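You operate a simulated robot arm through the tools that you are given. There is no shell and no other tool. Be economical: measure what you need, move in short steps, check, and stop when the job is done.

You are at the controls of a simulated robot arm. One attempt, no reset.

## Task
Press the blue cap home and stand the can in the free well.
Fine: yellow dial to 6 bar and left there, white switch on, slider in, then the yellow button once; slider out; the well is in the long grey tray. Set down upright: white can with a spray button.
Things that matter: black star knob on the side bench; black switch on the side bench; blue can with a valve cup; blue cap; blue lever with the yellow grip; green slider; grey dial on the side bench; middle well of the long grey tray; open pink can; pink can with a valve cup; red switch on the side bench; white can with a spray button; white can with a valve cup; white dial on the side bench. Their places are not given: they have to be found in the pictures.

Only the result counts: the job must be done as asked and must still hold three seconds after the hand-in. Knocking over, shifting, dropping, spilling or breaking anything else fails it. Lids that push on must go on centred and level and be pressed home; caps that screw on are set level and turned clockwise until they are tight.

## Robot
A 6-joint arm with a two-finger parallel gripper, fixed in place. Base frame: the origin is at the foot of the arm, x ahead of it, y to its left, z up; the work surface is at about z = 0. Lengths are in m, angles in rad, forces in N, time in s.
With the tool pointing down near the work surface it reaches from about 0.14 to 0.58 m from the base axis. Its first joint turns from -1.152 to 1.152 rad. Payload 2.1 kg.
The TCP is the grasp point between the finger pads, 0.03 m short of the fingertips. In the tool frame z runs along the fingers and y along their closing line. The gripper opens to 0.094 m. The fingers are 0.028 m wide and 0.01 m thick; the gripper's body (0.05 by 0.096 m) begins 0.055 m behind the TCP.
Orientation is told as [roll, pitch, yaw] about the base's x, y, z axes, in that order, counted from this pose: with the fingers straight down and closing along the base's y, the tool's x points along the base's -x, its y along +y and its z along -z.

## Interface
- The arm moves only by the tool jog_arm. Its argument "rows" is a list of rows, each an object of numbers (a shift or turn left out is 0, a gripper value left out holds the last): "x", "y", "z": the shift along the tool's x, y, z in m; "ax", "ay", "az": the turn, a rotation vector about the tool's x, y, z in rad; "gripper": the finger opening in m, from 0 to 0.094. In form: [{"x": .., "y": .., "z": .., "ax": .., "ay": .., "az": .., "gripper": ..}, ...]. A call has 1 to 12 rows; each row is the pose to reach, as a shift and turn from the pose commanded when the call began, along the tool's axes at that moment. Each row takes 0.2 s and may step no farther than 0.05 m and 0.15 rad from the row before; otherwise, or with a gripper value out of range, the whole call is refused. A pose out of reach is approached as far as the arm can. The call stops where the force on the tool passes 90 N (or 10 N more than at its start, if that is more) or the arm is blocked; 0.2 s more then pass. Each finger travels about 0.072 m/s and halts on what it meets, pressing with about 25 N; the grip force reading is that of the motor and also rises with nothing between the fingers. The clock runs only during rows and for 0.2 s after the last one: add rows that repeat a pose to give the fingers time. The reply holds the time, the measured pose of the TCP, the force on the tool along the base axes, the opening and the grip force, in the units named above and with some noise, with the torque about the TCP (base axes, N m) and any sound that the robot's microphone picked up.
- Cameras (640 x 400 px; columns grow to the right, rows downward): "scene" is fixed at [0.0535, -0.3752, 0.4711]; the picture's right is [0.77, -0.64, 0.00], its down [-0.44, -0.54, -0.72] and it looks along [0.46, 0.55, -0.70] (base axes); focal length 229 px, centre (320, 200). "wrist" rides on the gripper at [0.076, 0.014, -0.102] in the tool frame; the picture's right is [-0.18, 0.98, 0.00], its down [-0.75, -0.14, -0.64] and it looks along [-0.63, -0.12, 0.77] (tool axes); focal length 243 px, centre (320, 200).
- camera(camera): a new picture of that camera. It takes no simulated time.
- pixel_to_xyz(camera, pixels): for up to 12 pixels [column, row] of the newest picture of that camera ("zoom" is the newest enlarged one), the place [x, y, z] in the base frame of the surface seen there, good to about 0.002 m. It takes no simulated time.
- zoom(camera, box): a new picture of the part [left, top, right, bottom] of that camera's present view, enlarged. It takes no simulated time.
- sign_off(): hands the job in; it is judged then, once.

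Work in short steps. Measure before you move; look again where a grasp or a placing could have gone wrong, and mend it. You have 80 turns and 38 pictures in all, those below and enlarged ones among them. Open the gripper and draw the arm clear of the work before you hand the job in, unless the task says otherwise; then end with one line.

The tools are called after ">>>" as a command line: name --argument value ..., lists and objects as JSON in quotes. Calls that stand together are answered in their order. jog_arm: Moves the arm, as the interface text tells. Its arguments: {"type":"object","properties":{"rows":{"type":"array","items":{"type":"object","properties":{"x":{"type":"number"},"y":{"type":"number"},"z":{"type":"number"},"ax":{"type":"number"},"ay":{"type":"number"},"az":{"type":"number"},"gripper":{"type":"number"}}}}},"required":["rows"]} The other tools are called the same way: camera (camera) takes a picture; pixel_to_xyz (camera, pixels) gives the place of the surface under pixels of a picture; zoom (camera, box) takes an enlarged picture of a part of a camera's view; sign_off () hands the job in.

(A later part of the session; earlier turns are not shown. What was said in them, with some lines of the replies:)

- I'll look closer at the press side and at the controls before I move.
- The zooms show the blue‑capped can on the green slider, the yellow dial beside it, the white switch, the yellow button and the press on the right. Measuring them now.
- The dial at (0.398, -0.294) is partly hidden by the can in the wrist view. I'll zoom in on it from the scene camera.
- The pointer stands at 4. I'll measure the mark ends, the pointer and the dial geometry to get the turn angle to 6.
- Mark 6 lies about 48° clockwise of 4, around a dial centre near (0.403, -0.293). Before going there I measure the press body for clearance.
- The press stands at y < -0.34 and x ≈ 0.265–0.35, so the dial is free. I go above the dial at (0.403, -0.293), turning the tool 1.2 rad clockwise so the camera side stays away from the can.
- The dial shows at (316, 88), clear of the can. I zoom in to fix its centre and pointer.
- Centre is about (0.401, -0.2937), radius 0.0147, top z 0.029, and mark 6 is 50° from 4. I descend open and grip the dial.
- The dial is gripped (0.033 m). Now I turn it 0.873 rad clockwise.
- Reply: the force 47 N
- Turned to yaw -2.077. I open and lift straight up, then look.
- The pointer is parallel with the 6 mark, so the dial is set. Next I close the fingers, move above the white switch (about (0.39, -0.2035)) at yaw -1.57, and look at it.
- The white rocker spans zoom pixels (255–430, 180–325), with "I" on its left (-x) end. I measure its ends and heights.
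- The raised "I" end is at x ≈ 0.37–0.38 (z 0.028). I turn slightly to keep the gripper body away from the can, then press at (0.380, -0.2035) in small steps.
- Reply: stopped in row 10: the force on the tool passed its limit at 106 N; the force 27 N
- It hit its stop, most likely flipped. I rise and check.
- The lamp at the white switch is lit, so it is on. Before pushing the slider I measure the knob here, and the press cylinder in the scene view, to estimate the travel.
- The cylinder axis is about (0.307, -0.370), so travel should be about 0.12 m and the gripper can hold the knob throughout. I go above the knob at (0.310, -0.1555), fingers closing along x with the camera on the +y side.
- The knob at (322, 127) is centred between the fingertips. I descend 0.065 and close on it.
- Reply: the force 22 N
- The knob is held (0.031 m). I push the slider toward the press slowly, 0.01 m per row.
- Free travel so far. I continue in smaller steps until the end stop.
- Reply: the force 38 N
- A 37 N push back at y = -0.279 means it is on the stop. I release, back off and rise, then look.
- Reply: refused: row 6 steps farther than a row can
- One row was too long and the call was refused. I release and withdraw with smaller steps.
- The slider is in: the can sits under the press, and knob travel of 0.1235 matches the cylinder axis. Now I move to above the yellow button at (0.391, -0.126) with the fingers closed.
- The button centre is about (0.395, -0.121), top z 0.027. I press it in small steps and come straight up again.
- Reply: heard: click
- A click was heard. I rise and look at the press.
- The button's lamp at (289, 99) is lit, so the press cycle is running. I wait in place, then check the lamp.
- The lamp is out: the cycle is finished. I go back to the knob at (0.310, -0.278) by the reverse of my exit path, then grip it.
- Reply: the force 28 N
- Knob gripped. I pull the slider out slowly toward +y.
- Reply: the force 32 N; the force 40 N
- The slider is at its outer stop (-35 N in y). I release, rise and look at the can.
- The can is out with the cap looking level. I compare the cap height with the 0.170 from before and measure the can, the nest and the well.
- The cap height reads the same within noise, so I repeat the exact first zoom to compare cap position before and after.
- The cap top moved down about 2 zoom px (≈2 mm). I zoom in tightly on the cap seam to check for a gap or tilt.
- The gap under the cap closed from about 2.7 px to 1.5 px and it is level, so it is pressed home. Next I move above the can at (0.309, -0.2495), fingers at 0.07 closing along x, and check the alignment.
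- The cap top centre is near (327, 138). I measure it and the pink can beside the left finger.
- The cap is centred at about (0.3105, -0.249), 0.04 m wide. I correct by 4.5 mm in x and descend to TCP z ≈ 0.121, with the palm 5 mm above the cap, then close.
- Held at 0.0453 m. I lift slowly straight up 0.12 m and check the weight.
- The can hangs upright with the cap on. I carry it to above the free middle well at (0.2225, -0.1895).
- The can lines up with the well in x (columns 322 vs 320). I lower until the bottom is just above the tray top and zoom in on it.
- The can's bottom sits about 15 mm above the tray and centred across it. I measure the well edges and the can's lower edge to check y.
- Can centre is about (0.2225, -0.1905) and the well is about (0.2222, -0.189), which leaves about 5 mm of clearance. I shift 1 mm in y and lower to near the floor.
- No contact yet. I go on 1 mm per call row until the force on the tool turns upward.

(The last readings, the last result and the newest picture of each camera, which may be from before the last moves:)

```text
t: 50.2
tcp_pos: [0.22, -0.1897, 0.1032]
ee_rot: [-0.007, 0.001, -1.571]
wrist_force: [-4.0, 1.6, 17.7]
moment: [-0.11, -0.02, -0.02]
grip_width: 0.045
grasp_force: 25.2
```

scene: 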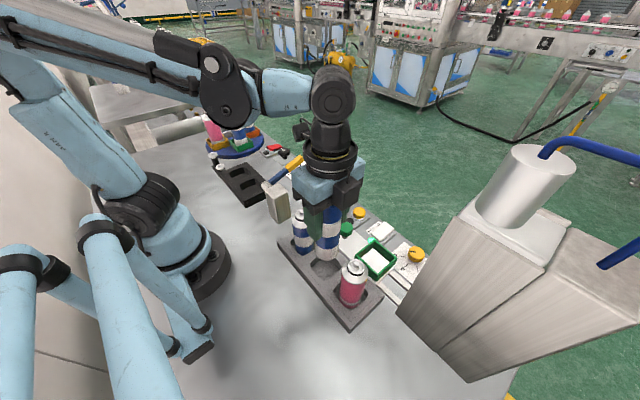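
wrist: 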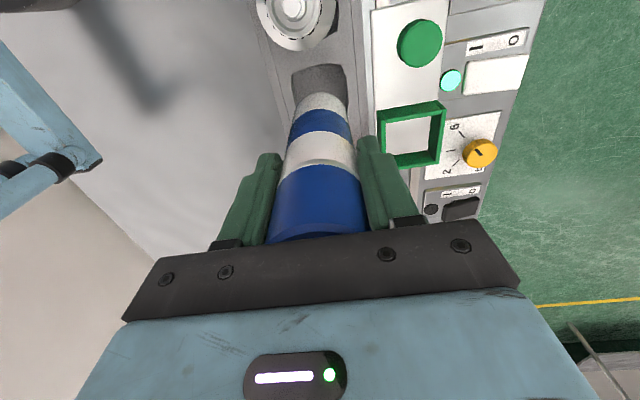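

Contact: 17.7 N upward, so the can stands on the well floor. I release gently and rise straight up.

>>> jog_arm --rows '[{"z": -0.0005, "gripper": 0.048}, {"z": -0.0005, "gripper": 0.055}, {"z": -0.0005, "gripper": 0.066}, {"z": -0.0005, "gripper": 0.07}, {"z": -0.0005, "gripper": 0.07}]'

>>> jog_arm --rows '[{"z": -0.015}, {"z": -0.035}, {"z": -0.06}, {"z": -0.09}, {"z": -0.13}, {"z": -0.16}, {"x": 0.02, "z": -0.18}, {"x": 0.06, "z": -0.18}, {"x": 0.1, "z": -0.18}, {"x": 0.1, "z": -0.18}]'

>>> camera --camera "scene"

>>> zoom --camera "scene" --box '[260, 180, 420, 320]'

```text
t: 51.4
tcp_pos: [0.2205, -0.1908, 0.1017]
ee_rot: [-0.004, 0.002, -1.572]
wrist_force: [-0.2, 0.5, 0.2]
moment: [0.01, 0.0, 0.03]
grip_width: 0.07
grasp_force: 0.1
```

```text
t: 53.6
tcp_pos: [0.223, -0.0897, 0.2824]
ee_rot: [-0.006, 0.0, -1.571]
wrist_force: [-0.3, 0.0, 0.3]
moment: [0.03, -0.03, 0.01]
grip_width: 0.0703
grasp_force: 0.0
```

```text
7 pictures are left
```

scene: 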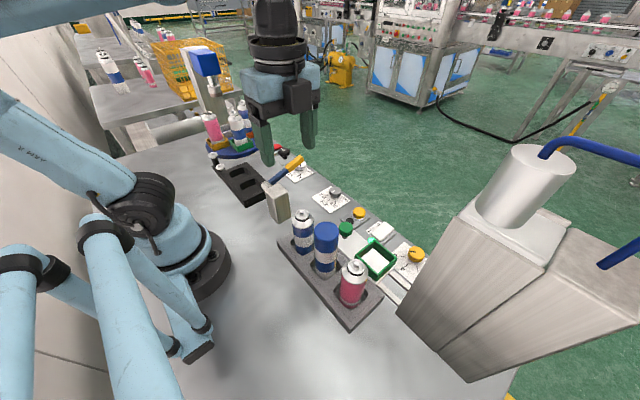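

```text
2.86 times, centred on (340, 250) of scene
```

zoom: 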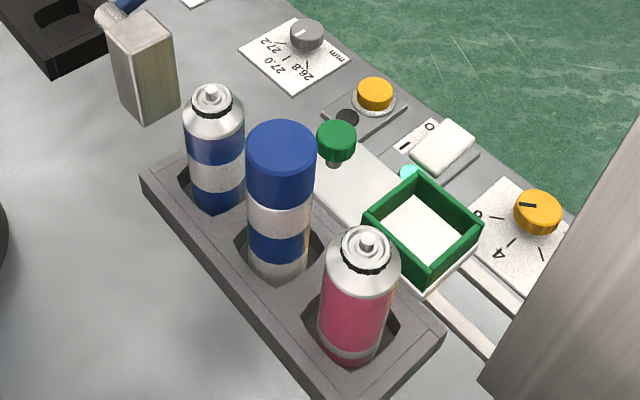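

The capped can stands upright in the middle well, the dial is still at 6, the slider is out, and the arm is clear with the gripper open. Handing in.

>>> sign_off

```text
The job is handed in.
```

I pressed the blue cap home and stood the can upright in the middle well of the long grey tray. The dial is left at 6 bar, the white switch is on, the slider is out, and the job is handed in. The cap being home is judged from the gap under it closing in the pictures.
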